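You operate a simulated robot arm through the tools that you are given. There is no shell and no other tool. Be economical: measure what you need, move in short steps, check, and stop when the job is done.

You are at the controls of a simulated two-armed robot. One attempt, no reset.

TASK
Carry the grey tray in both hands to winch three and fit the steel breather.
Fine: isolator off before the hex plug comes out; tray on the housing, then the plug on the housing beside the tray.
Where things are to end (x, y in the base frame): grey tray within 100 mm of [-930, 260].

It is judged by the outcome, as a careful person would: the job done as asked, and still so three seconds after it is handed in. It fails if anything else is knocked over, pushed out of place, dropped, spilled or broken.

THE ROBOT
Two 7-joint arms with two-finger parallel grippers on one trunk, on a base that drives. Base frame: it is fixed to the floor where the robot stands at the start and does not move with it; the origin is under the middle of the robot, x ahead of it, y to its left, z up; the surface under the hand at the start is at about z = 800. Readings come in mm, rad, newtons and seconds.
The left shoulder is at the start at [50, 209, 1196], the right one opposite. With the tool pointing down near the work surface each hand reaches from about 100 to 900 mm from the robot's upright axis, wherever it stands, measured 20 degrees to its own side. Places, roughly: bore in gearbox three [-1600, -400, 600]; box door one [-6200, 100, 500]; box door two [-3700, 100, 500]; brake lever four [-7300, -3000, 600]; brake lever one [-6500, -400, 700]; brake lever two [-3900, -400, 600]; clutch lever four [-7600, -1700, 300]; clutch lever one [-6300, -100, 300]; clutch lever three [-700, -100, 300]; clutch lever two [-3700, -100, 300]; gap dial one [-6400, -300, 500]; gap dial two [-3800, -300, 500]; grey pin four [-7750, -3000, 750]; grey pin one [-6500, 0, 750]; grey pin two [-4000, 0, 750]; hex plug [-7250, -2500, 750]. Payload 4.4 kg a hand.
Tool frame (each hand has its own): the origin (TCP) lies between the finger pads and is the grasp point; the fingertips stand 23 mm ahead of it; z points along the fingers, y is the line along which they close. The gripper opens to 94 mm. The fingers are 38 mm wide and 10 mm thick; the gripper's body (54 by 96 mm) begins 39 mm behind the TCP.
Orientation is that of the tool frame in the base frame, as a unit quaternion [w, x, y, z]. With the fingers straight down and closing along the base's y, the tool's x points along the base's -x, its y along +y and its z along -z.

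THE INTERFACE
- The arms move only by the tool nudge_tool. It takes "left_commands", "right_commands" or both (then of equal length, played together; a hand with none holds still); each is a list of rows, each an object of numbers (a shift or turn left out is 0, a gripper value left out holds the last): "dx", "dy", "dz": the shift along the tool's x, y, z in mm; "rx", "ry", "rz": the turn, a rotation vector about the tool's x, y, z in rad; "jaw": the finger opening in mm, from 0 to 94. In form: [{"dx": .., "dy": .., "dz": .., "rx": .., "ry": .., "rz": .., "jaw": ..}, ...]. A call has 1 to 12 rows; each row is the pose to reach, as a shift and turn from the pose commanded when the call began, along the tool's axes at that moment. Rows are played at 5 a second. More than 50 mm and 0.15 rad between two rows, or a gripper value outside its range, and nothing of the call is played. A pose out of reach is approached as far as the arm can. The call stops where the force on the tool passes 40 N (or 10 N more than at its start, if that is more) or the arm is blocked; 0.2 s more then pass. The fingers move at their own pace (about 108 mm/s each) and stop on an object; they squeeze with about 21 N. The grip force told is the motor's: it shows also when the fingers shut on nothing. Time passes only in rows, and 0.2 s behind the last, so rows that repeat a pose let the fingers close. The reply holds the time, the measured pose of the TCP, the force on the tool along the base axes, the opening and the grip force, in the units named above and with some noise, with the torque about the TCP (base axes, N m) and any sound that the robot's microphone picked up.
- Cameras (640 x 400 px; columns grow to the right, rows downward): "scene" is now at [124.1, 10.9, 1337.5]; the picture's right is [0.37, -0.93, 0.00], its down [-0.86, -0.35, -0.36] and it looks along [0.34, 0.14, -0.93] (base axes); focal length 214 px, centre (320, 200). "left" rides on the left gripper at [86, -16, -74] in its tool frame; the picture's right is [0.18, 0.98, 0.00], its down [-0.58, 0.11, -0.81] and it looks along [-0.79, 0.15, 0.59] (tool axes); focal length 243 px, centre (320, 200). "right" rides on the right gripper at [86, 16, -74] in its tool frame; the picture's right is [-0.18, 0.98, 0.00], its down [-0.58, -0.11, -0.81] and it looks along [-0.79, -0.15, 0.59] (tool axes); focal length 243 px, centre (320, 200). There is no depth. A picture from a camera that has moved, and an enlarged one, comes with that camera's place and axes in the base frame and with its lens. The place of the scene camera against the robot may be out by one fixed shift of up to 25 mm in any direction.
- grab_frame(camera): a new picture of that camera. No time passes.
- lift_body(by): slides the trunk up (or, below 0, down) by that many mm; the arms and the scene camera ride with it, the base frame stays. It gives what a move gives, with no picture.
- steer(legs): drives the robot by 1 to 6 legs, each [ahead, left, turn to the left] in mm, mm and rad, along the robot's own axes; the way and the turn of a leg run together, so that a leg with both is an arc; at most 1500 mm and 3.142 rad a leg. The arms and the cameras ride along, it lands a little off, and it stops where it bumps. It gives what a move gives.
- turn_head(pan, tilt): turns the head with the scene camera to pan (to the left, within 1.396 rad either way) and tilt (down, from -0.506 to 1.204), counted from straight ahead of the robot. It gives what a move gives.
- enlarge(camera, box): a new picture of the part [left, top, right, bottom] of that camera's present view, enlarged. No time passes.
- job_done(): hands the job in; it is judged then, once.

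Go step by step. Nothing tells you exact positions but the pictures and the camera data: compare them with the known pose of the tool, close in by small moves and look again before you grip or let go. The budget is 120 turns and 100 pictures, counting those below and the enlarged ones. Unless the task says otherwise, let go and move clear before handing in, and close with one line.

The tools are called after ">>>" by a JSON object that holds its "name" and its "arguments". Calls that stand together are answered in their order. nudge_tool: Moves the arms, as the interface text tells. Its arguments: {"type":"object","properties":{"left_commands":{"type":"array"},"right_commands":{"type":"array"}},"required":[]} The other tools are called the same way: lift_body (by) slides the trunk up or down; steer (legs) drives the base; turn_head (pan, tilt) turns the head that bears the scene camera; grab_frame (camera) takes a picture; enlarge (camera, box) takes an enlarged picture of a part of a camera's view; job_done () hands the job in.

At the start:

```text
time: 0.0
left_eef_pos: [359.9, 463.0, 1091.2]
left_orientation: [0.0, 0.0, 1.0, 0.0]
left_ft_force: [0.2, -0.1, 0.3]
left_torque: [-0.01, -0.01, 0.01]
left_gripper_width: 94.3
left_gripper_force: 0.0
right_eef_pos: [587.4, 35.3, 1150.2]
right_orientation: [0.001, 0.0, 1.0, 0.0]
right_ft_force: [-0.1, -0.3, 0.3]
right_torque: [0.03, -0.02, -0.01]
right_gripper_width: 94.0
right_gripper_force: 0.1
trunk travel left (down, up): [-275.0, 288.0]
robot x, y, heading: [0.7, 0.3, 0.001]
head pan, tilt: [0.382, 1.201]
```

scene: 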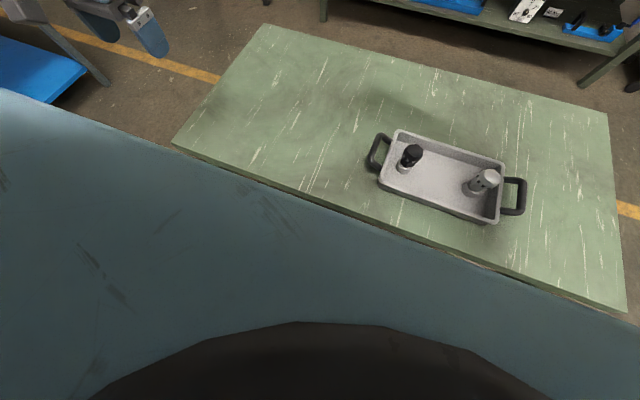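
right: 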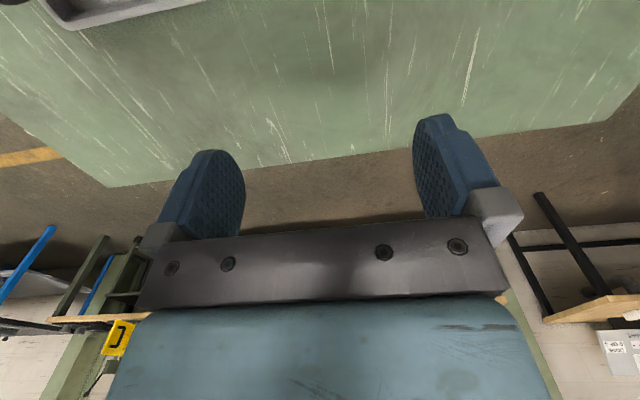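
left: 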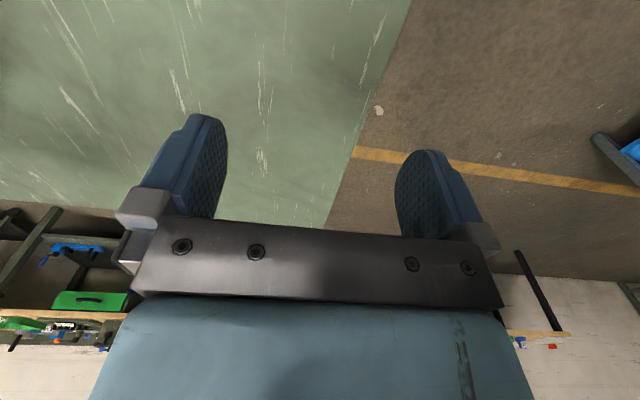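

I see the grey tray on the green bench ahead, with a dark-capped fitting and a steel fitting in it. I'll look at it closely first, then survey the surroundings.

>>> {"name": "enlarge", "arguments": {"camera": "scene", "box": [350, 110, 550, 235]}}

>>> {"name": "turn_head", "arguments": {"pan": 1.39, "tilt": 0.35}}

>>> {"name": "grab_frame", "arguments": {"camera": "scene"}}

>>> {"name": "turn_head", "arguments": {"pan": -1.39, "tilt": 0.35}}

>>> {"name": "grab_frame", "arguments": {"camera": "scene"}}

```text
3.20 times, centred on (450, 172) of scene
camera zoom: at [124.1, 10.9, 1337.5], right [0.37, -0.93, 0.0], down [-0.86, -0.35, -0.36], along [0.34, 0.14, -0.93], focal length 686 px, centre (-96, 288)
```

zoom: 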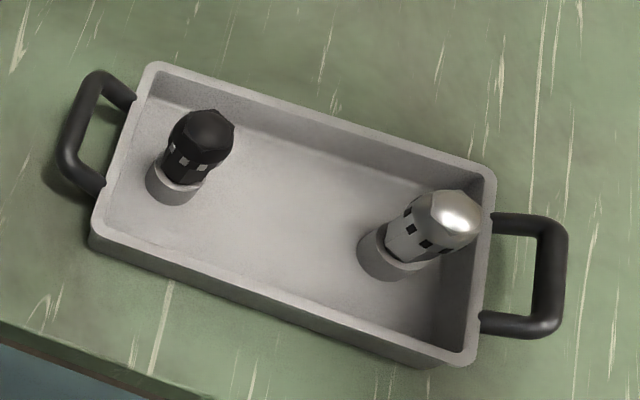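

```text
time: 1.3
left_eef_pos: [360.3, 463.0, 1091.2]
left_orientation: [0.0, 0.0, 1.0, 0.0]
left_ft_force: [-0.1, -1.1, 0.1]
left_torque: [0.01, -0.02, 0.02]
left_gripper_width: 93.9
left_gripper_force: 0.1
right_eef_pos: [588.9, 35.5, 1151.4]
right_orientation: [0.001, 0.0, 1.0, 0.0]
right_ft_force: [-0.4, 0.1, -0.2]
right_torque: [0.02, 0.04, 0.0]
right_gripper_width: 94.1
right_gripper_force: 0.2
trunk travel left (down, up): [-275.0, 288.0]
robot x, y, heading: [0.9, -4.5, 0.001]
head pan, tilt: [1.389, 0.351]
```

```text
95 pictures are left
camera scene: at [89.1, 81.6, 1404.8], right [0.98, -0.18, 0.0], down [-0.06, -0.34, -0.94], along [0.17, 0.92, -0.34], focal length 214 px, centre (320, 200)
```

scene: 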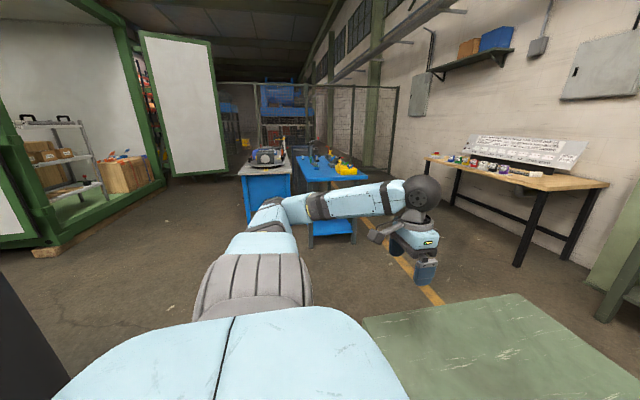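

```text
time: 3.7
left_eef_pos: [359.7, 462.3, 1091.7]
left_orientation: [0.0, 0.0, 1.0, 0.0]
left_ft_force: [-0.5, -0.5, -1.3]
left_torque: [-0.02, 0.0, 0.01]
left_gripper_width: 93.8
left_gripper_force: 0.2
right_eef_pos: [586.9, 35.7, 1149.7]
right_orientation: [0.0, -0.001, 1.0, 0.0]
right_ft_force: [1.1, 0.7, 0.3]
right_torque: [0.01, -0.01, 0.01]
right_gripper_width: 94.0
right_gripper_force: 0.2
trunk travel left (down, up): [-275.0, 288.0]
robot x, y, heading: [2.4, -1.5, -0.004]
head pan, tilt: [-1.389, 0.351]
```

```text
94 pictures are left
camera scene: at [89.1, -101.6, 1404.8], right [-0.98, -0.18, 0.0], down [-0.06, 0.34, -0.94], along [0.17, -0.92, -0.34], focal length 214 px, centre (320, 200)
```

scene: 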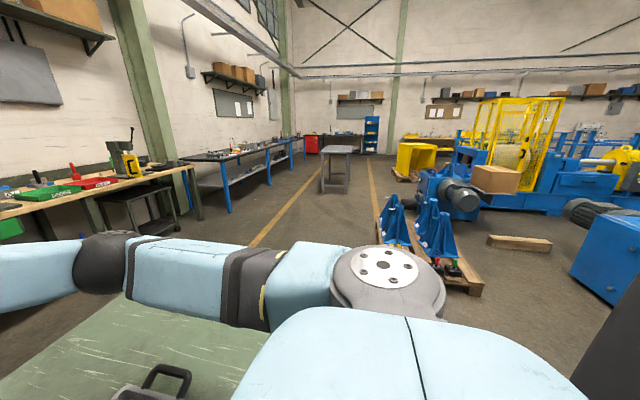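

The winches are behind me on the right. I'll back off slightly and turn partway right so the head can see what's behind.

>>> {"name": "steer", "arguments": {"legs": [[-100, 0, 0], [0, 0, -1.0]]}}

>>> {"name": "grab_frame", "arguments": {"camera": "scene"}}

```text
time: 7.4
left_eef_pos: [486.0, -44.9, 1090.8]
left_orientation: [0.0, 0.473, 0.881, 0.0]
left_ft_force: [1.1, 0.2, -0.8]
left_torque: [-0.02, 0.0, -0.01]
left_gripper_width: 94.1
left_gripper_force: 0.0
right_eef_pos: [257.1, -470.3, 1150.7]
right_orientation: [-0.001, 0.472, 0.882, -0.001]
right_ft_force: [-0.8, -1.0, 0.0]
right_torque: [0.02, 0.01, 0.0]
right_gripper_width: 94.0
right_gripper_force: 0.1
trunk travel left (down, up): [-275.0, 288.0]
robot x, y, heading: [-98.2, 0.9, -0.981]
head pan, tilt: [-1.389, 0.351]
```

```text
93 pictures are left
camera scene: at [-123.3, -131.0, 1404.8], right [-0.69, 0.72, 0.0], down [0.25, 0.24, -0.94], along [-0.68, -0.65, -0.34], focal length 214 px, centre (320, 200)
```

scene: 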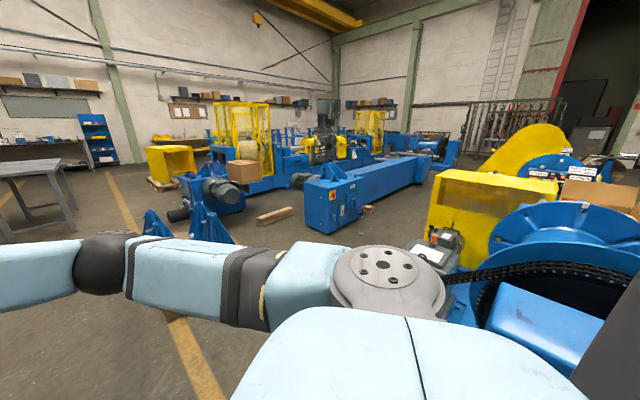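

Winch three seems to be right behind. I'll turn further and tilt down to see it.

>>> {"name": "steer", "arguments": {"legs": [[0, 0, -1.0]]}}

>>> {"name": "turn_head", "arguments": {"pan": -1.0, "tilt": 0.5}}

>>> {"name": "grab_frame", "arguments": {"camera": "scene"}}

```text
time: 10.3
left_eef_pos: [186.2, -514.2, 1091.2]
left_orientation: [0.0, 0.835, 0.55, 0.0]
left_ft_force: [0.2, -1.0, 0.0]
left_torque: [0.0, 0.02, 0.0]
left_gripper_width: 93.9
left_gripper_force: 0.0
right_eef_pos: [-297.8, -554.3, 1150.2]
right_orientation: [0.0, 0.834, 0.552, 0.0]
right_ft_force: [0.5, 0.0, 0.2]
right_torque: [-0.01, -0.03, -0.02]
right_gripper_width: 93.9
right_gripper_force: 0.0
trunk travel left (down, up): [-275.0, 288.0]
robot x, y, heading: [-96.0, -0.5, -1.98]
head pan, tilt: [-1.389, 0.351]
```

```text
time: 11.2
left_eef_pos: [184.5, -513.1, 1090.7]
left_orientation: [0.0, 0.834, 0.552, 0.0]
left_ft_force: [0.2, 0.3, 0.2]
left_torque: [0.0, 0.01, -0.01]
left_gripper_width: 94.1
left_gripper_force: 0.1
right_eef_pos: [-296.4, -555.5, 1150.0]
right_orientation: [0.0, 0.834, 0.552, 0.0]
right_ft_force: [0.0, 0.0, -0.1]
right_torque: [-0.02, 0.02, 0.01]
right_gripper_width: 94.0
right_gripper_force: 0.0
trunk travel left (down, up): [-275.0, 288.0]
robot x, y, heading: [-101.6, 3.2, -1.977]
head pan, tilt: [-1.0, 0.499]
```

```text
92 pictures are left
camera scene: at [-209.7, -87.0, 1391.2], right [-0.17, 0.99, 0.0], down [0.47, 0.08, -0.88], along [-0.87, -0.14, -0.48], focal length 214 px, centre (320, 200)
```

scene: 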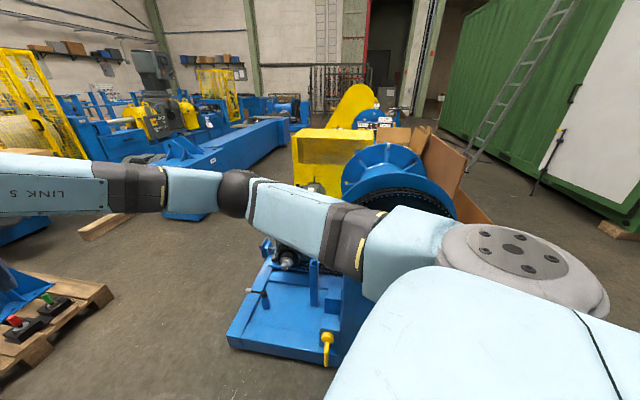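

I'll retract the right hand and turn to face winch three head on.

>>> {"name": "nudge_tool", "arguments": {"right_commands": [{"dx": 50}, {"dx": 100}, {"dx": 150}, {"dx": 200}]}}

>>> {"name": "steer", "arguments": {"legs": [[0, 0, -1.16]]}}

>>> {"name": "turn_head", "arguments": {"pan": 0, "tilt": 0.6}}

>>> {"name": "grab_frame", "arguments": {"camera": "scene"}}

```text
time: 12.2
left_eef_pos: [186.9, -512.8, 1092.3]
left_orientation: [0.0, 0.834, 0.551, 0.0]
left_ft_force: [0.1, -0.1, 0.1]
left_torque: [0.02, 0.0, -0.01]
left_gripper_width: 94.1
left_gripper_force: 0.1
right_eef_pos: [-213.7, -367.4, 1150.0]
right_orientation: [0.0, 0.834, 0.552, -0.001]
right_ft_force: [1.0, 0.6, -0.9]
right_torque: [0.0, -0.03, -0.02]
right_gripper_width: 93.7
right_gripper_force: 0.0
trunk travel left (down, up): [-275.0, 288.0]
robot x, y, heading: [-95.6, 3.0, -1.983]
head pan, tilt: [-1.0, 0.499]
```

```text
time: 15.6
left_eef_pos: [-475.0, -448.7, 1090.0]
left_orientation: [-0.001, 1.0, -0.019, 0.0]
left_ft_force: [-0.1, -0.3, -0.2]
left_torque: [-0.04, 0.03, -0.02]
left_gripper_width: 93.6
left_gripper_force: 0.0
right_eef_pos: [-484.4, -21.8, 1150.7]
right_orientation: [0.0, 1.0, -0.018, 0.0]
right_ft_force: [0.0, 0.5, -0.3]
right_torque: [-0.02, 0.01, 0.02]
right_gripper_width: 94.4
right_gripper_force: 0.1
trunk travel left (down, up): [-275.0, 288.0]
robot x, y, heading: [-99.4, 0.3, 3.106]
head pan, tilt: [-1.0, 0.499]
```

```text
time: 16.8
left_eef_pos: [-475.5, -449.4, 1091.9]
left_orientation: [0.0, 1.0, -0.018, -0.001]
left_ft_force: [0.3, -1.0, 0.3]
left_torque: [0.0, -0.01, 0.0]
left_gripper_width: 94.1
left_gripper_force: 0.0
right_eef_pos: [-484.7, -23.1, 1149.9]
right_orientation: [0.0, 1.0, -0.019, 0.0]
right_ft_force: [-1.0, -0.5, -0.2]
right_torque: [-0.04, 0.01, 0.0]
right_gripper_width: 94.0
right_gripper_force: 0.1
trunk travel left (down, up): [-275.0, 288.0]
robot x, y, heading: [-98.1, -1.4, 3.105]
head pan, tilt: [0.0, 0.6]
```

```text
91 pictures are left
camera scene: at [-249.2, -4.3, 1382.1], right [0.04, 1.0, 0.0], down [0.56, -0.02, -0.83], along [-0.82, 0.03, -0.56], focal length 214 px, centre (320, 200)
```

scene: 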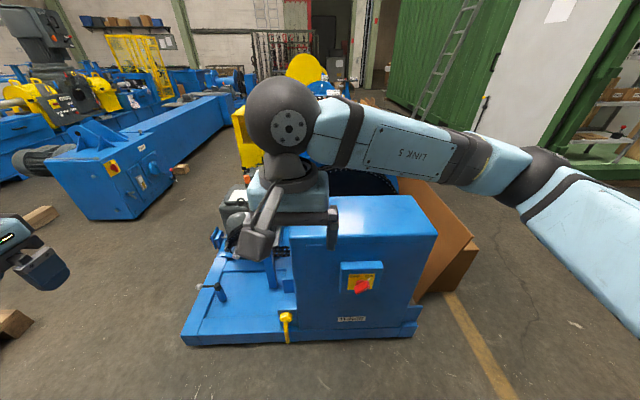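

There's the housing with a flat top, a red rotary isolator on its face, and levers. I'll swing the right hand aside to look unobstructed.

>>> {"name": "nudge_tool", "arguments": {"right_commands": [{"dy": -50}, {"dy": -100}, {"dy": -150}, {"dy": -200}, {"dy": -250}, {"dy": -300}, {"dy": -350}]}}

>>> {"name": "grab_frame", "arguments": {"camera": "scene"}}

>>> {"name": "enlarge", "arguments": {"camera": "scene", "box": [170, 150, 470, 350]}}

```text
time: 18.4
left_eef_pos: [-473.3, -447.9, 1092.3]
left_orientation: [0.0, 1.0, -0.018, 0.0]
left_ft_force: [0.3, 0.9, -0.4]
left_torque: [-0.02, 0.03, 0.01]
left_gripper_width: 94.1
left_gripper_force: 0.0
right_eef_pos: [-469.6, 327.8, 1150.7]
right_orientation: [0.0, 1.0, -0.018, 0.0]
right_ft_force: [0.2, 0.9, -0.6]
right_torque: [-0.02, -0.02, 0.03]
right_gripper_width: 94.2
right_gripper_force: 0.1
trunk travel left (down, up): [-275.0, 288.0]
robot x, y, heading: [-98.8, -1.3, 3.104]
head pan, tilt: [0.0, 0.6]
```

```text
90 pictures are left
camera scene: at [-248.1, -2.8, 1382.2], right [0.04, 1.0, 0.0], down [0.56, -0.02, -0.83], along [-0.83, 0.03, -0.56], focal length 214 px, centre (320, 200)
```

scene: 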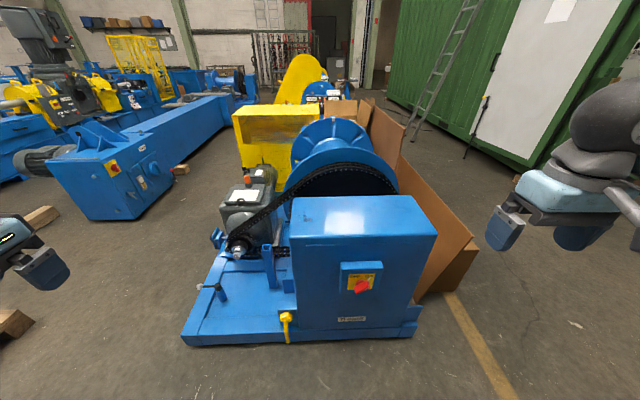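

```text
2.00 times, centred on (320, 250) of scene
camera zoom: at [-248.1, -2.8, 1382.2], right [0.04, 1.0, 0.0], down [0.56, -0.02, -0.83], along [-0.83, 0.03, -0.56], focal length 429 px, centre (320, 100)
```

zoom: 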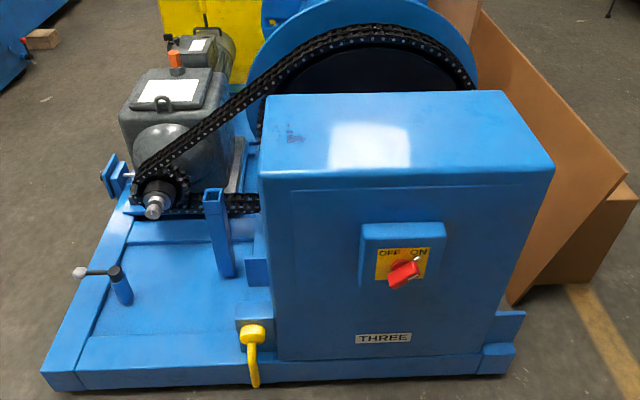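

Winch THREE confirmed: isolator at ON, housing top about z≈850. Let me zoom on the gearbox and isolator.

>>> {"name": "enlarge", "arguments": {"camera": "scene", "box": [210, 150, 306, 210]}}

>>> {"name": "enlarge", "arguments": {"camera": "scene", "box": [328, 250, 408, 300]}}

```text
6.67 times, centred on (258, 180) of scene
camera zoom: at [-248.1, -2.8, 1382.2], right [0.04, 1.0, 0.0], down [0.56, -0.02, -0.83], along [-0.83, 0.03, -0.56], focal length 1430 px, centre (733, 333)
```

zoom: 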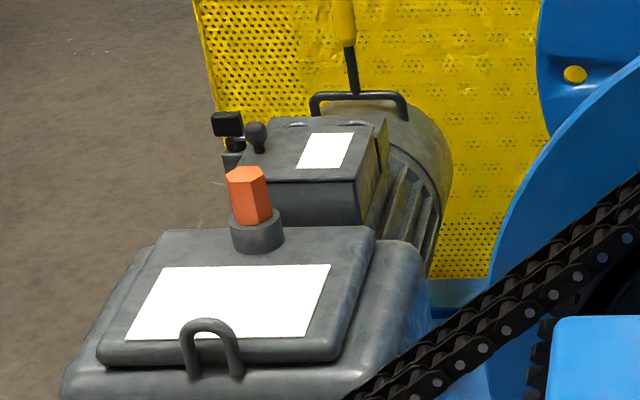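

```text
8.00 times, centred on (368, 275) of scene
camera zoom: at [-248.1, -2.8, 1382.2], right [0.04, 1.0, 0.0], down [0.56, -0.02, -0.83], along [-0.83, 0.03, -0.56], focal length 1716 px, centre (-64, -400)
```

zoom: 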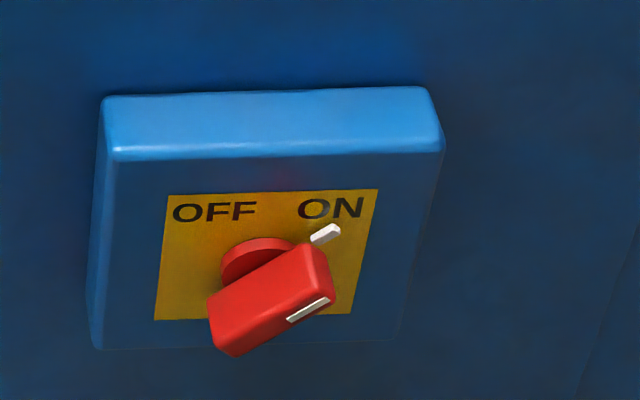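

Isolator is a red bar knob at about [-745, 174, 645]. My hands are empty now, so I'll turn it off first with the right hand: pitch the tool forward and bring it in front of the knob.

>>> {"name": "nudge_tool", "arguments": {"right_commands": [{"dx": -11, "dy": 12, "dz": 25, "ry": -0.131}, {"dx": -22, "dy": 24, "dz": 50, "ry": -0.262}, {"dx": -33, "dy": 36, "dz": 75, "ry": -0.393}, {"dx": -44, "dy": 48, "dz": 100, "ry": -0.524}, {"dx": -55, "dy": 60, "dz": 125, "ry": -0.655}, {"dx": -66, "dy": 74, "dz": 150, "ry": -0.785}, {"dx": -76, "dy": 88, "dz": 175, "ry": -0.916}, {"dx": -86, "dy": 102, "dz": 200, "ry": -1.047}, {"dx": -96, "dy": 116, "dz": 225, "ry": -1.178}, {"dx": -106, "dy": 130, "dz": 250, "ry": -1.309}, {"dx": -116, "dy": 142, "dz": 275, "ry": -1.44}, {"dx": -125, "dy": 155, "dz": 300, "ry": -1.571}]}}

>>> {"name": "grab_frame", "arguments": {"camera": "scene"}}

>>> {"name": "grab_frame", "arguments": {"camera": "right"}}

```text
time: 21.2
left_eef_pos: [-473.7, -451.1, 1090.8]
left_orientation: [-0.001, 1.0, -0.019, 0.0]
left_ft_force: [0.3, -0.3, 1.8]
left_torque: [0.01, 0.02, 0.02]
left_gripper_width: 94.0
left_gripper_force: 0.0
right_eef_pos: [-635.2, 194.8, 944.8]
right_orientation: [-0.081, 0.71, -0.232, -0.66]
right_ft_force: [0.5, 0.0, 0.4]
right_torque: [-0.02, 0.01, -0.02]
right_gripper_width: 93.8
right_gripper_force: 0.1
right hand out of reach, approached as far as the arm can: row 7, 8, 9, 10, 11, 12
trunk travel left (down, up): [-275.0, 288.0]
robot x, y, heading: [-96.6, 1.8, 3.104]
head pan, tilt: [0.0, 0.6]
stopped in row 12 (right hand): the arm was blocked; the commanded pose is now the measured one
```

```text
86 pictures are left
camera scene: at [-247.4, -5.8, 1382.4], right [0.04, 1.0, 0.0], down [0.56, -0.02, -0.83], along [-0.83, 0.03, -0.56], focal length 214 px, centre (320, 200)
```

scene: 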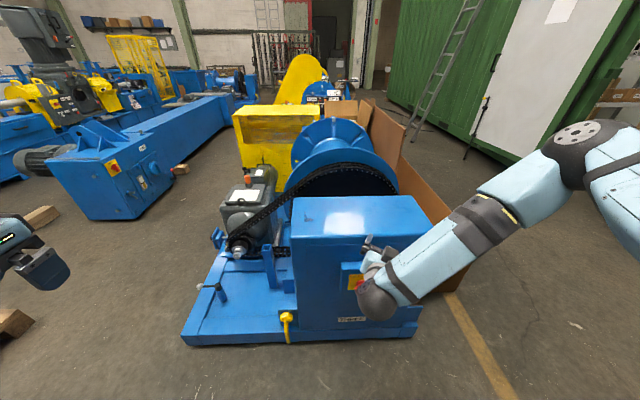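

```text
85 pictures are left
camera right: at [-573.7, 129.1, 873.0], right [-0.44, -0.82, 0.37], down [0.76, -0.12, 0.64], along [-0.48, 0.56, 0.68], focal length 243 px, centre (320, 200)
```

right: 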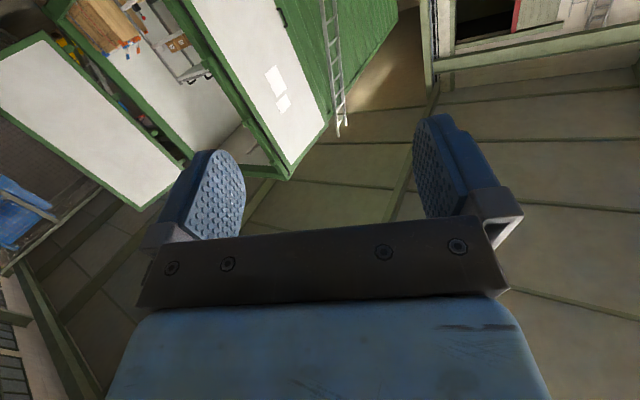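

The forward pose was too cramped for the arm. I'll lower the trunk and back off so the arm is more extended, then square the tool up.

>>> {"name": "lift_body", "arguments": {"by": -230}}

>>> {"name": "steer", "arguments": {"legs": [[-100, 0, 0.037]]}}

>>> {"name": "nudge_tool", "arguments": {"right_commands": [{"rx": -0.112, "ry": -0.018, "rz": -0.054}, {"rx": -0.223, "ry": -0.035, "rz": -0.108}, {"rx": -0.335, "ry": -0.053, "rz": -0.162}, {"rx": -0.446, "ry": -0.07, "rz": -0.216}]}}

>>> {"name": "grab_frame", "arguments": {"camera": "scene"}}

```text
time: 23.6
left_eef_pos: [-475.9, -449.2, 860.6]
left_orientation: [0.0, 1.0, -0.019, -0.001]
left_ft_force: [-0.3, -0.2, 0.7]
left_torque: [0.02, 0.01, 0.02]
left_gripper_width: 94.1
left_gripper_force: 0.0
right_eef_pos: [-636.6, 196.5, 714.4]
right_orientation: [-0.081, 0.71, -0.234, -0.659]
right_ft_force: [-0.2, 0.1, -0.9]
right_torque: [0.0, 0.03, 0.02]
right_gripper_width: 94.0
right_gripper_force: 0.0
trunk travel left (down, up): [-45.0, 518.0]
robot x, y, heading: [-98.0, -0.8, 3.103]
head pan, tilt: [0.0, 0.6]
```

```text
time: 24.8
left_eef_pos: [-359.9, -465.0, 862.2]
left_orientation: [0.0, 1.0, 0.001, 0.0]
left_ft_force: [0.0, 0.3, 0.9]
left_torque: [0.02, 0.03, 0.01]
left_gripper_width: 94.2
left_gripper_force: 0.0
right_eef_pos: [-544.1, 172.5, 715.4]
right_orientation: [-0.07, 0.714, -0.219, -0.661]
right_ft_force: [0.7, -0.2, -0.1]
right_torque: [0.0, -0.05, 0.0]
right_gripper_width: 94.0
right_gripper_force: 0.0
trunk travel left (down, up): [-45.0, 518.0]
robot x, y, heading: [1.2, -1.3, -3.14]
head pan, tilt: [0.0, 0.6]
```

```text
time: 25.8
left_eef_pos: [-359.5, -464.7, 860.7]
left_orientation: [-0.001, 1.0, 0.001, 0.0]
left_ft_force: [0.5, 0.3, 0.2]
left_torque: [0.0, 0.01, 0.02]
left_gripper_width: 93.8
left_gripper_force: 0.1
right_eef_pos: [-517.9, 72.6, 771.4]
right_orientation: [0.002, 0.713, 0.003, -0.701]
right_ft_force: [0.3, 0.6, 0.3]
right_torque: [-0.04, 0.0, -0.02]
right_gripper_width: 94.0
right_gripper_force: 0.0
right hand out of reach, approached as far as the arm can: row 2, 3, 4
trunk travel left (down, up): [-45.0, 518.0]
robot x, y, heading: [0.3, -1.4, -3.14]
head pan, tilt: [0.0, 0.6]
```

```text
84 pictures are left
camera scene: at [-150.8, -12.4, 1152.0], right [0.0, 1.0, 0.0], down [0.56, 0.0, -0.83], along [-0.83, 0.0, -0.56], focal length 214 px, centre (320, 200)
```

scene: 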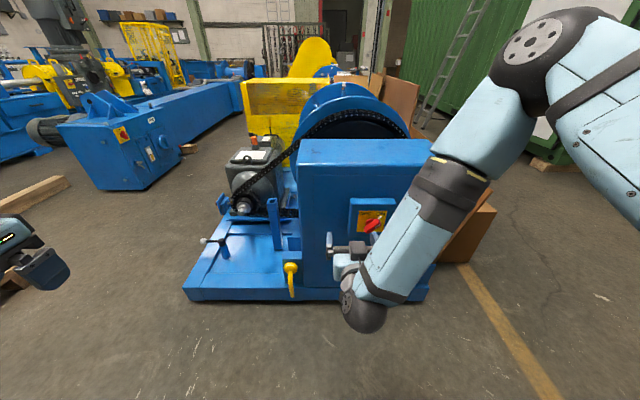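

The tool now points at the winch. I'll extend toward the knob, where the pose should be easier for the arm.

>>> {"name": "nudge_tool", "arguments": {"right_commands": [{"dz": 32, "dx": 20}, {"dz": 64, "dx": 40}, {"dz": 96, "dx": 60}, {"dz": 96, "dx": 60}]}}

>>> {"name": "grab_frame", "arguments": {"camera": "right"}}

```text
time: 26.8
left_eef_pos: [-360.5, -465.3, 860.2]
left_orientation: [0.0, 1.0, 0.0, 0.0]
left_ft_force: [0.6, -0.1, 0.4]
left_torque: [-0.02, 0.01, 0.02]
left_gripper_width: 94.0
left_gripper_force: 0.1
right_eef_pos: [-589.0, 21.3, 749.2]
right_orientation: [0.01, 0.709, 0.009, -0.705]
right_ft_force: [0.1, 0.4, 0.2]
right_torque: [0.02, -0.01, 0.01]
right_gripper_width: 94.1
right_gripper_force: 0.0
right hand out of reach, approached as far as the arm can: row 1, 2, 3, 4
trunk travel left (down, up): [-45.0, 518.0]
robot x, y, heading: [0.2, -1.6, -3.139]
head pan, tilt: [0.0, 0.6]
```

```text
83 pictures are left
camera right: at [-513.6, 6.6, 665.3], right [0.02, -0.98, 0.18], down [0.8, 0.13, 0.59], along [-0.6, 0.13, 0.79], focal length 243 px, centre (320, 200)
```

right: 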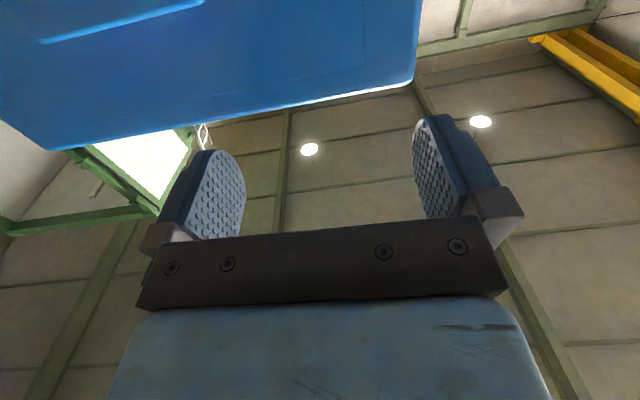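

The arm wants the hand nearer the robot's centerline, so I'll shift the base right until the knob is centered.

>>> {"name": "steer", "arguments": {"legs": [[0, -155, 0]]}}

>>> {"name": "nudge_tool", "arguments": {"right_commands": [{"dy": 50}, {"dy": 100}, {"dy": 150}, {"dy": 150}]}}

>>> {"name": "grab_frame", "arguments": {"camera": "scene"}}

>>> {"name": "grab_frame", "arguments": {"camera": "right"}}

```text
time: 28.8
left_eef_pos: [-362.9, -305.7, 861.0]
left_orientation: [0.0, 1.0, -0.001, 0.0]
left_ft_force: [1.2, 0.7, -0.1]
left_torque: [0.01, -0.02, -0.01]
left_gripper_width: 93.8
left_gripper_force: 0.1
right_eef_pos: [-588.2, 179.6, 751.7]
right_orientation: [0.008, 0.708, 0.008, -0.706]
right_ft_force: [0.3, -0.8, -0.1]
right_torque: [0.01, 0.01, -0.03]
right_gripper_width: 94.0
right_gripper_force: 0.1
trunk travel left (down, up): [-45.0, 518.0]
robot x, y, heading: [-0.5, 153.5, 3.142]
head pan, tilt: [0.0, 0.6]
```

```text
time: 29.8
left_eef_pos: [-361.8, -306.3, 860.0]
left_orientation: [0.0, 1.0, -0.001, 0.0]
left_ft_force: [-0.4, 0.6, 0.1]
left_torque: [0.0, 0.0, -0.02]
left_gripper_width: 94.2
left_gripper_force: 0.0
right_eef_pos: [-582.0, 29.1, 751.3]
right_orientation: [0.009, 0.71, 0.008, -0.704]
right_ft_force: [0.6, 0.0, 0.2]
right_torque: [-0.03, 0.03, 0.0]
right_gripper_width: 94.1
right_gripper_force: 0.0
trunk travel left (down, up): [-45.0, 518.0]
robot x, y, heading: [0.4, 157.4, 3.141]
head pan, tilt: [0.0, 0.6]
```

```text
82 pictures are left
camera scene: at [-150.8, 145.9, 1152.1], right [0.0, 1.0, 0.0], down [0.56, 0.0, -0.83], along [-0.83, 0.0, -0.56], focal length 214 px, centre (320, 200)
```

scene: 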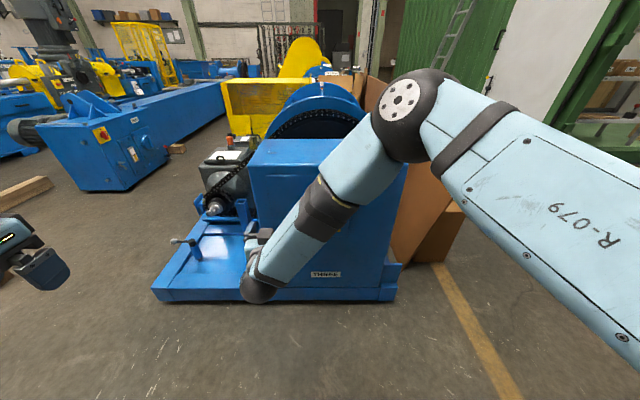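

```text
81 pictures are left
camera right: at [-507.4, 14.1, 664.6], right [0.02, -0.98, 0.18], down [0.8, 0.13, 0.59], along [-0.6, 0.14, 0.79], focal length 243 px, centre (320, 200)
```

right: 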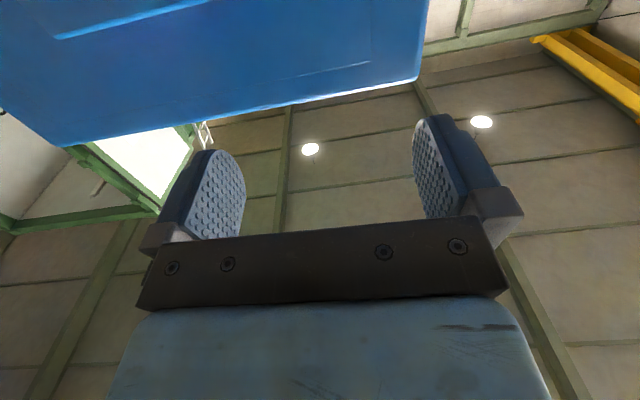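

Now back to y≈175 and down to z≈647 in front of the knob.

>>> {"name": "nudge_tool", "arguments": {"right_commands": [{"dx": 20, "dy": -40}, {"dx": 40, "dy": -80}, {"dx": 70, "dy": -115}, {"dx": 104, "dy": -146}, {"dx": 104, "dy": -146, "dz": 40}]}}

>>> {"name": "grab_frame", "arguments": {"camera": "scene"}}

>>> {"name": "grab_frame", "arguments": {"camera": "right"}}

```text
time: 31.0
left_eef_pos: [-360.3, -307.7, 860.9]
left_orientation: [0.0, 1.0, -0.001, 0.0]
left_ft_force: [-0.5, -0.2, 0.0]
left_torque: [0.03, 0.02, 0.03]
left_gripper_width: 94.3
left_gripper_force: 0.1
right_eef_pos: [-613.6, 138.1, 681.4]
right_orientation: [-0.001, 0.715, -0.001, -0.699]
right_ft_force: [-0.1, 0.5, 0.0]
right_torque: [-0.01, 0.02, 0.02]
right_gripper_width: 94.3
right_gripper_force: 0.0
right hand out of reach, approached as far as the arm can: row 3, 4, 5
trunk travel left (down, up): [-45.0, 518.0]
robot x, y, heading: [0.9, 154.4, 3.142]
head pan, tilt: [0.0, 0.6]
```

```text
80 pictures are left
camera scene: at [-151.2, 145.8, 1152.0], right [0.0, 1.0, 0.0], down [0.57, 0.0, -0.82], along [-0.82, 0.0, -0.57], focal length 214 px, centre (320, 200)
```

scene: 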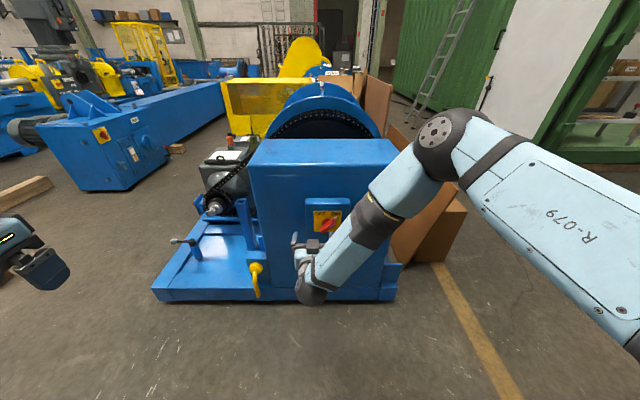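

```text
79 pictures are left
camera right: at [-536.5, 120.8, 597.8], right [-0.01, -0.98, 0.18], down [0.79, 0.11, 0.6], along [-0.61, 0.15, 0.78], focal length 243 px, centre (320, 200)
```

right: 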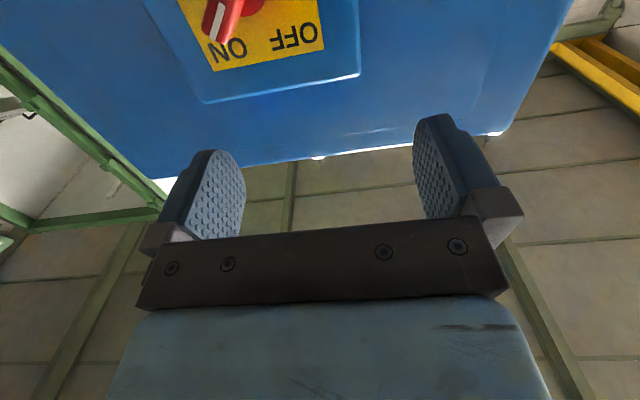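

The knob is now visible in both cameras. Zoom to measure the knob's angle.

>>> {"name": "enlarge", "arguments": {"camera": "scene", "box": [287, 190, 367, 240]}}

>>> {"name": "nudge_tool", "arguments": {"right_commands": [{"dz": 15}, {"dz": 30, "rz": 0.14}, {"dz": 30, "rz": 0.28}, {"dz": 30, "rz": 0.42}, {"dz": 30, "rz": 0.56}, {"dz": 30, "rz": 0.7}, {"dz": 30, "rz": 0.785}]}}

>>> {"name": "grab_frame", "arguments": {"camera": "right"}}

```text
8.00 times, centred on (327, 215) of scene
camera zoom: at [-151.2, 145.8, 1152.0], right [0.0, 1.0, 0.0], down [0.57, 0.0, -0.82], along [-0.82, 0.0, -0.57], focal length 1716 px, centre (264, 80)
```

zoom: 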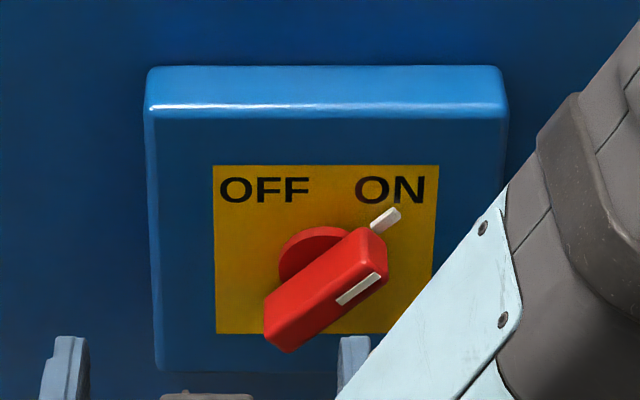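

```text
time: 32.6
left_eef_pos: [-361.3, -306.1, 860.4]
left_orientation: [0.0, 1.0, -0.001, 0.0]
left_ft_force: [0.3, 0.4, 0.3]
left_torque: [-0.01, 0.01, 0.01]
left_gripper_width: 93.9
left_gripper_force: 0.0
right_eef_pos: [-642.1, 124.0, 692.3]
right_orientation: [0.273, 0.66, -0.269, -0.647]
right_ft_force: [-0.1, -0.8, -0.4]
right_torque: [0.05, -0.03, 0.0]
right_gripper_width: 93.8
right_gripper_force: 0.0
right hand out of reach, approached as far as the arm can: row 1, 2, 3, 4, 5, 6, 7
trunk travel left (down, up): [-45.0, 518.0]
robot x, y, heading: [0.5, 156.2, 3.144]
head pan, tilt: [0.0, 0.6]
```

```text
77 pictures are left
camera right: at [-565.4, 50.7, 644.0], right [0.0, -0.56, 0.83], down [0.8, 0.5, 0.34], along [-0.61, 0.66, 0.45], focal length 243 px, centre (320, 200)
```

right: 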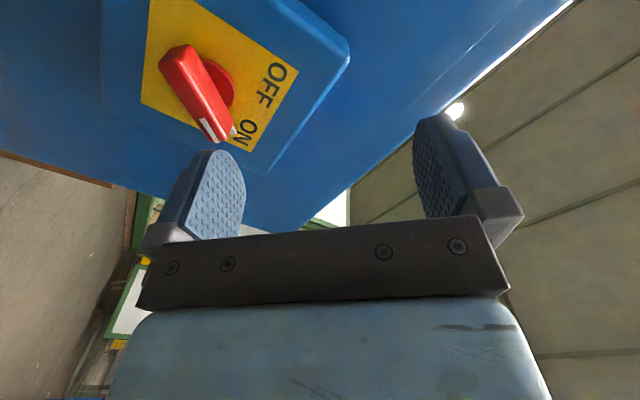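

I'll use the base and trunk to bring the hand onto the knob axis instead: trunk down 44, base right ~50.

>>> {"name": "lift_body", "arguments": {"by": -44}}

>>> {"name": "steer", "arguments": {"legs": [[0, -55, 0]]}}

>>> {"name": "grab_frame", "arguments": {"camera": "right"}}

>>> {"name": "enlarge", "arguments": {"camera": "scene", "box": [240, 160, 400, 260]}}

```text
time: 33.5
left_eef_pos: [-360.9, -306.5, 816.4]
left_orientation: [0.0, 1.0, -0.001, -0.001]
left_ft_force: [0.1, 0.5, -0.1]
left_torque: [0.0, 0.01, -0.02]
left_gripper_width: 94.0
left_gripper_force: 0.1
right_eef_pos: [-641.4, 124.0, 648.9]
right_orientation: [0.274, 0.659, -0.268, -0.647]
right_ft_force: [0.8, -0.2, 0.4]
right_torque: [0.0, 0.02, 0.02]
right_gripper_width: 93.8
right_gripper_force: 0.0
trunk travel left (down, up): [-1.0, 562.0]
robot x, y, heading: [-0.5, 158.5, 3.142]
head pan, tilt: [0.0, 0.6]
```

```text
time: 34.6
left_eef_pos: [-360.9, -251.8, 817.5]
left_orientation: [0.0, 1.0, -0.001, 0.0]
left_ft_force: [0.2, -0.6, 0.4]
left_torque: [-0.02, 0.01, 0.0]
left_gripper_width: 94.2
left_gripper_force: 0.0
right_eef_pos: [-640.8, 177.3, 648.0]
right_orientation: [0.273, 0.66, -0.268, -0.647]
right_ft_force: [0.1, -0.2, 0.5]
right_torque: [-0.02, 0.03, 0.0]
right_gripper_width: 94.1
right_gripper_force: 0.0
trunk travel left (down, up): [-1.0, 562.0]
robot x, y, heading: [1.7, 206.3, 3.144]
head pan, tilt: [0.0, 0.6]
```

```text
76 pictures are left
camera right: at [-565.2, 104.4, 599.9], right [0.0, -0.56, 0.83], down [0.8, 0.5, 0.34], along [-0.61, 0.66, 0.45], focal length 243 px, centre (320, 200)
```

right: 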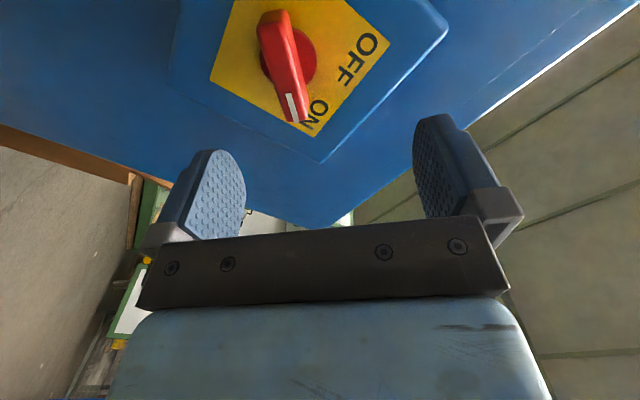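

```text
4.00 times, centred on (320, 210) of scene
camera zoom: at [-150.7, 199.6, 1108.1], right [0.0, 1.0, 0.0], down [0.56, 0.0, -0.83], along [-0.83, 0.0, -0.56], focal length 858 px, centre (320, 160)
```

zoom: 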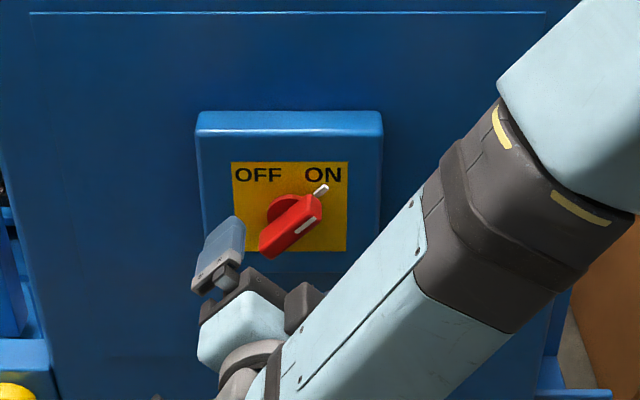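

From two hand views the blade's centre is about [-745, 186, 626]. I'll align to it and close part of the gap.

>>> {"name": "nudge_tool", "arguments": {"right_commands": [{"dx": 5, "dy": -11}, {"dx": 9, "dy": -22}, {"dx": 9, "dy": -22, "dz": 15}, {"dx": 9, "dy": -22, "dz": 30}]}}

>>> {"name": "grab_frame", "arguments": {"camera": "right"}}

```text
time: 35.6
left_eef_pos: [-361.4, -253.0, 817.5]
left_orientation: [0.0, 1.0, -0.001, 0.001]
left_ft_force: [-0.5, 0.2, -0.3]
left_torque: [0.01, -0.01, -0.02]
left_gripper_width: 93.8
left_gripper_force: 0.1
right_eef_pos: [-665.9, 170.9, 640.1]
right_orientation: [0.267, 0.661, -0.273, -0.646]
right_ft_force: [0.0, -0.1, 0.3]
right_torque: [0.01, 0.02, -0.06]
right_gripper_width: 93.6
right_gripper_force: 0.0
right hand out of reach, approached as far as the arm can: row 1, 2, 3, 4
trunk travel left (down, up): [-1.0, 562.0]
robot x, y, heading: [1.3, 212.0, 3.138]
head pan, tilt: [0.0, 0.6]
```

```text
74 pictures are left
camera right: at [-589.9, 98.2, 592.7], right [-0.02, -0.56, 0.82], down [0.8, 0.49, 0.35], along [-0.6, 0.66, 0.44], focal length 243 px, centre (320, 200)
```

right: 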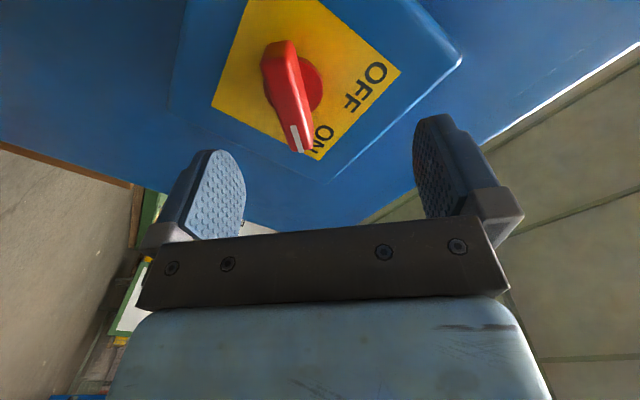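

Need the hand ~15 mm lower and the reach improves when the hand sits more to the robot's left; shift base right 55 and move the hand left/down.

>>> {"name": "steer", "arguments": {"legs": [[0, -55, 0]]}}

>>> {"name": "nudge_tool", "arguments": {"right_commands": [{"dx": 20, "dy": 10}, {"dx": 36, "dy": 14}, {"dx": 36, "dy": 14, "dz": 10}]}}

>>> {"name": "grab_frame", "arguments": {"camera": "right"}}

```text
time: 36.8
left_eef_pos: [-360.4, -198.8, 816.4]
left_orientation: [0.0, 1.0, -0.001, 0.0]
left_ft_force: [-1.0, 0.3, 0.5]
left_torque: [0.01, -0.02, -0.02]
left_gripper_width: 93.9
left_gripper_force: 0.0
right_eef_pos: [-665.7, 227.1, 639.3]
right_orientation: [0.267, 0.661, -0.273, -0.646]
right_ft_force: [-0.2, 0.5, 0.0]
right_torque: [0.0, 0.02, -0.02]
right_gripper_width: 93.7
right_gripper_force: 0.1
trunk travel left (down, up): [-1.0, 562.0]
robot x, y, heading: [0.2, 265.4, 3.14]
head pan, tilt: [0.0, 0.6]
```

```text
time: 37.6
left_eef_pos: [-361.4, -198.0, 817.6]
left_orientation: [0.0, 1.0, 0.0, -0.001]
left_ft_force: [0.6, 0.2, 0.2]
left_torque: [-0.01, 0.01, 0.01]
left_gripper_width: 94.0
left_gripper_force: 0.0
right_eef_pos: [-673.4, 192.8, 624.8]
right_orientation: [0.268, 0.66, -0.273, -0.646]
right_ft_force: [-0.5, 1.2, -0.6]
right_torque: [-0.03, 0.02, -0.02]
right_gripper_width: 93.7
right_gripper_force: 0.0
trunk travel left (down, up): [-1.0, 562.0]
robot x, y, heading: [1.6, 267.3, 3.137]
head pan, tilt: [0.0, 0.6]
```

```text
73 pictures are left
camera right: at [-598.6, 118.8, 577.4], right [-0.02, -0.57, 0.82], down [0.8, 0.49, 0.35], along [-0.6, 0.66, 0.44], focal length 243 px, centre (320, 200)
```

right: 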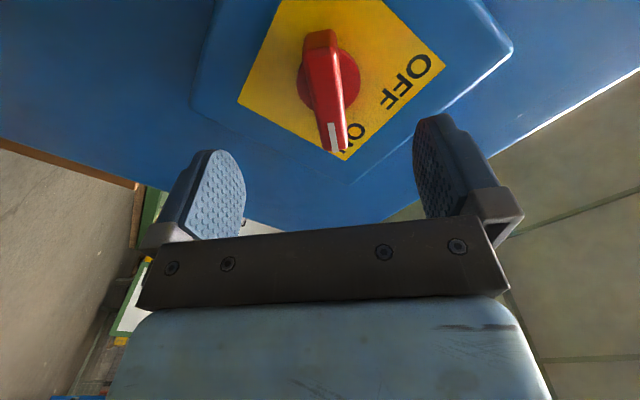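

Well aligned (5 mm off along the closing line). Advance so the pads straddle the blade.

>>> {"name": "nudge_tool", "arguments": {"right_commands": [{"dy": 5, "dz": 15}, {"dy": 5, "dz": 30}, {"dy": 5, "dz": 42}]}}

>>> {"name": "grab_frame", "arguments": {"camera": "right"}}

```text
time: 38.4
left_eef_pos: [-361.1, -197.5, 817.7]
left_orientation: [0.0, 1.0, -0.001, 0.0]
left_ft_force: [-0.2, 0.7, 0.1]
left_torque: [-0.02, 0.0, 0.01]
left_gripper_width: 93.9
left_gripper_force: 0.1
right_eef_pos: [-717.3, 188.8, 626.9]
right_orientation: [0.267, 0.66, -0.274, -0.646]
right_ft_force: [-1.3, 0.5, -0.8]
right_torque: [-0.03, 0.0, 0.0]
right_gripper_width: 94.0
right_gripper_force: 0.1
trunk travel left (down, up): [-1.0, 562.0]
robot x, y, heading: [-0.5, 262.7, 3.141]
head pan, tilt: [0.0, 0.6]
```

```text
72 pictures are left
camera right: at [-641.6, 115.4, 579.8], right [-0.02, -0.56, 0.83], down [0.8, 0.49, 0.35], along [-0.6, 0.66, 0.44], focal length 243 px, centre (320, 200)
```

right: 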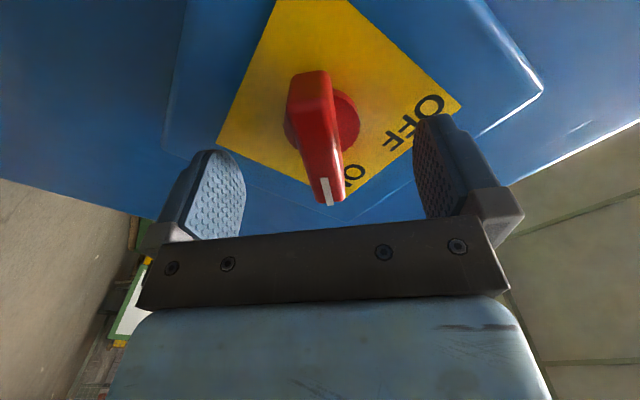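

Blade face is about 34 mm ahead of the TCP. Advance 22 more and close.

>>> {"name": "nudge_tool", "arguments": {"right_commands": [{"dz": 12}, {"dz": 23}, {"dz": 23}]}}

>>> {"name": "grab_frame", "arguments": {"camera": "right"}}

```text
time: 39.0
left_eef_pos: [-360.4, -198.5, 817.5]
left_orientation: [0.0, 1.0, -0.002, 0.0]
left_ft_force: [0.2, 0.1, 0.4]
left_torque: [0.03, 0.03, 0.03]
left_gripper_width: 93.9
left_gripper_force: 0.0
right_eef_pos: [-735.8, 186.5, 626.6]
right_orientation: [0.268, 0.661, -0.272, -0.646]
right_ft_force: [9.1, 3.1, 5.2]
right_torque: [-0.31, 0.55, 0.15]
right_gripper_width: 93.8
right_gripper_force: 0.1
trunk travel left (down, up): [-1.0, 562.0]
robot x, y, heading: [4.5, 261.1, 3.142]
head pan, tilt: [0.0, 0.6]
stopped in row 3 (right hand): the force on the tool passed its limit at 43 N (the readings are from after the stop); the commanded pose is now the measured one
```

```text
71 pictures are left
camera right: at [-658.9, 113.6, 579.6], right [-0.02, -0.56, 0.83], down [0.8, 0.49, 0.35], along [-0.6, 0.66, 0.44], focal length 243 px, centre (320, 200)
```

right: 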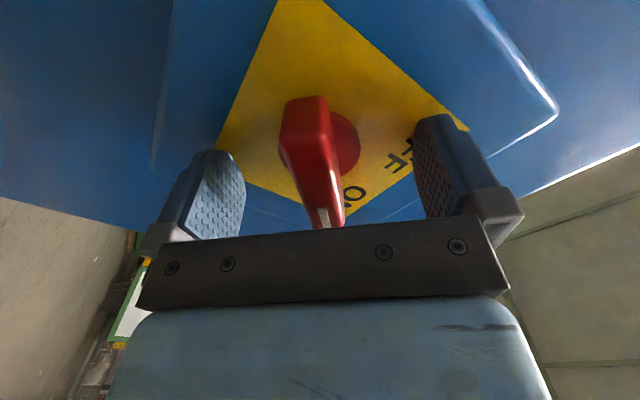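

Fingertips touch the box face, straddling the blade. Back 3 mm and close gently.

>>> {"name": "nudge_tool", "arguments": {"right_commands": [{"dz": -4, "dy": -3}, {"dz": -4, "dy": -3, "jaw": 50}, {"dz": -4, "dy": -3, "jaw": 10}, {"dz": -4, "dy": -3, "jaw": 10}]}}

>>> {"name": "grab_frame", "arguments": {"camera": "right"}}

```text
time: 40.0
left_eef_pos: [-360.5, -198.0, 817.3]
left_orientation: [-0.001, 1.0, -0.001, 0.001]
left_ft_force: [0.4, -0.1, -0.7]
left_torque: [-0.02, 0.0, -0.01]
left_gripper_width: 94.1
left_gripper_force: 0.1
right_eef_pos: [-731.7, 186.3, 625.2]
right_orientation: [0.269, 0.661, -0.272, -0.646]
right_ft_force: [-9.6, -15.4, 9.9]
right_torque: [-0.02, 0.47, 1.54]
right_gripper_width: 18.0
right_gripper_force: 45.6
trunk travel left (down, up): [-1.0, 562.0]
robot x, y, heading: [2.4, 267.8, 3.147]
head pan, tilt: [0.0, 0.6]
```

```text
70 pictures are left
camera right: at [-656.6, 112.8, 578.6], right [-0.01, -0.57, 0.82], down [0.8, 0.49, 0.35], along [-0.6, 0.66, 0.44], focal length 243 px, centre (320, 200)
```

right: 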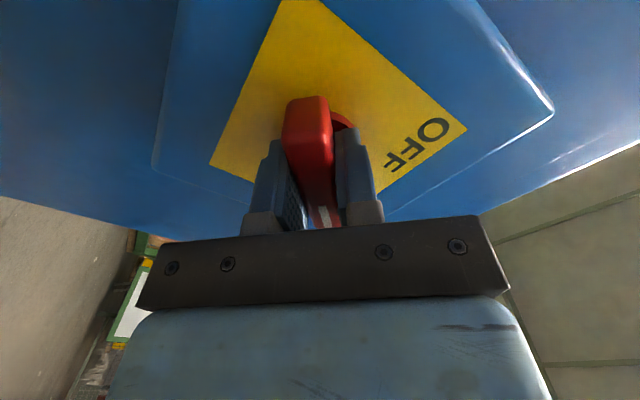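

Blade is gripped (18 mm). Turn counter-clockwise (negative about the tool z) in steps.

>>> {"name": "nudge_tool", "arguments": {"right_commands": [{"rz": -0.13}, {"rz": -0.26}, {"rz": -0.39}, {"rz": -0.52}, {"rz": -0.65}, {"rz": -0.78}]}}

>>> {"name": "grab_frame", "arguments": {"camera": "right"}}

```text
time: 40.7
left_eef_pos: [-359.3, -197.9, 818.1]
left_orientation: [0.0, 1.0, -0.001, 0.0]
left_ft_force: [-0.1, 0.5, 0.2]
left_torque: [-0.02, 0.0, 0.02]
left_gripper_width: 94.2
left_gripper_force: 0.1
right_eef_pos: [-731.6, 186.4, 626.5]
right_orientation: [0.168, 0.694, -0.169, -0.679]
right_ft_force: [1.4, 0.3, 2.9]
right_torque: [-0.07, 0.13, 0.99]
right_gripper_width: 17.8
right_gripper_force: 44.3
trunk travel left (down, up): [-1.0, 562.0]
robot x, y, heading: [-1.6, 263.3, 3.137]
head pan, tilt: [0.0, 0.6]
stopped in row 3 (right hand): the force on the tool passed its limit at 41 N (the readings are from after the stop); the commanded pose is now the measured one
```

```text
69 pictures are left
camera right: at [-656.2, 130.8, 559.3], right [-0.01, -0.79, 0.62], down [0.79, 0.37, 0.48], along [-0.61, 0.49, 0.62], focal length 243 px, centre (320, 200)
```

right: 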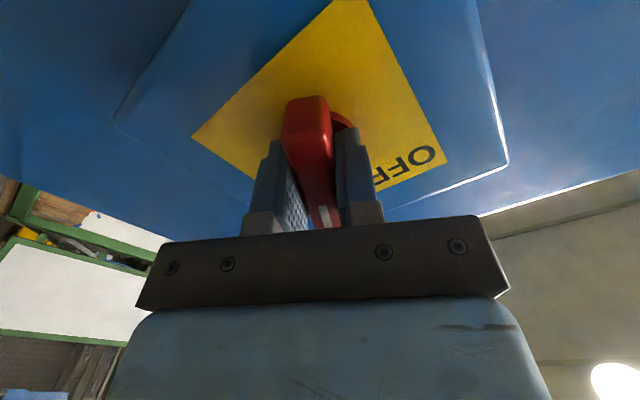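

It turns along with the knob. Continue.

>>> {"name": "nudge_tool", "arguments": {"right_commands": [{"rz": -0.1}, {"rz": -0.2}, {"rz": -0.3}, {"rz": -0.4}, {"rz": -0.5}, {"rz": -0.6}, {"rz": -0.7}]}}

```text
time: 42.3
left_eef_pos: [-359.9, -198.3, 817.0]
left_orientation: [-0.001, 1.0, 0.0, 0.0]
left_ft_force: [0.0, 0.2, 0.3]
left_torque: [0.0, -0.01, 0.02]
left_gripper_width: 94.0
left_gripper_force: 0.1
right_eef_pos: [-731.9, 184.4, 627.1]
right_orientation: [-0.076, 0.71, 0.081, -0.695]
right_ft_force: [0.8, -17.6, 7.3]
right_torque: [-0.02, -0.82, -1.39]
right_gripper_width: 18.0
right_gripper_force: 44.6
trunk travel left (down, up): [-1.0, 562.0]
robot x, y, heading: [0.6, 265.0, 3.14]
head pan, tilt: [0.0, 0.6]
```

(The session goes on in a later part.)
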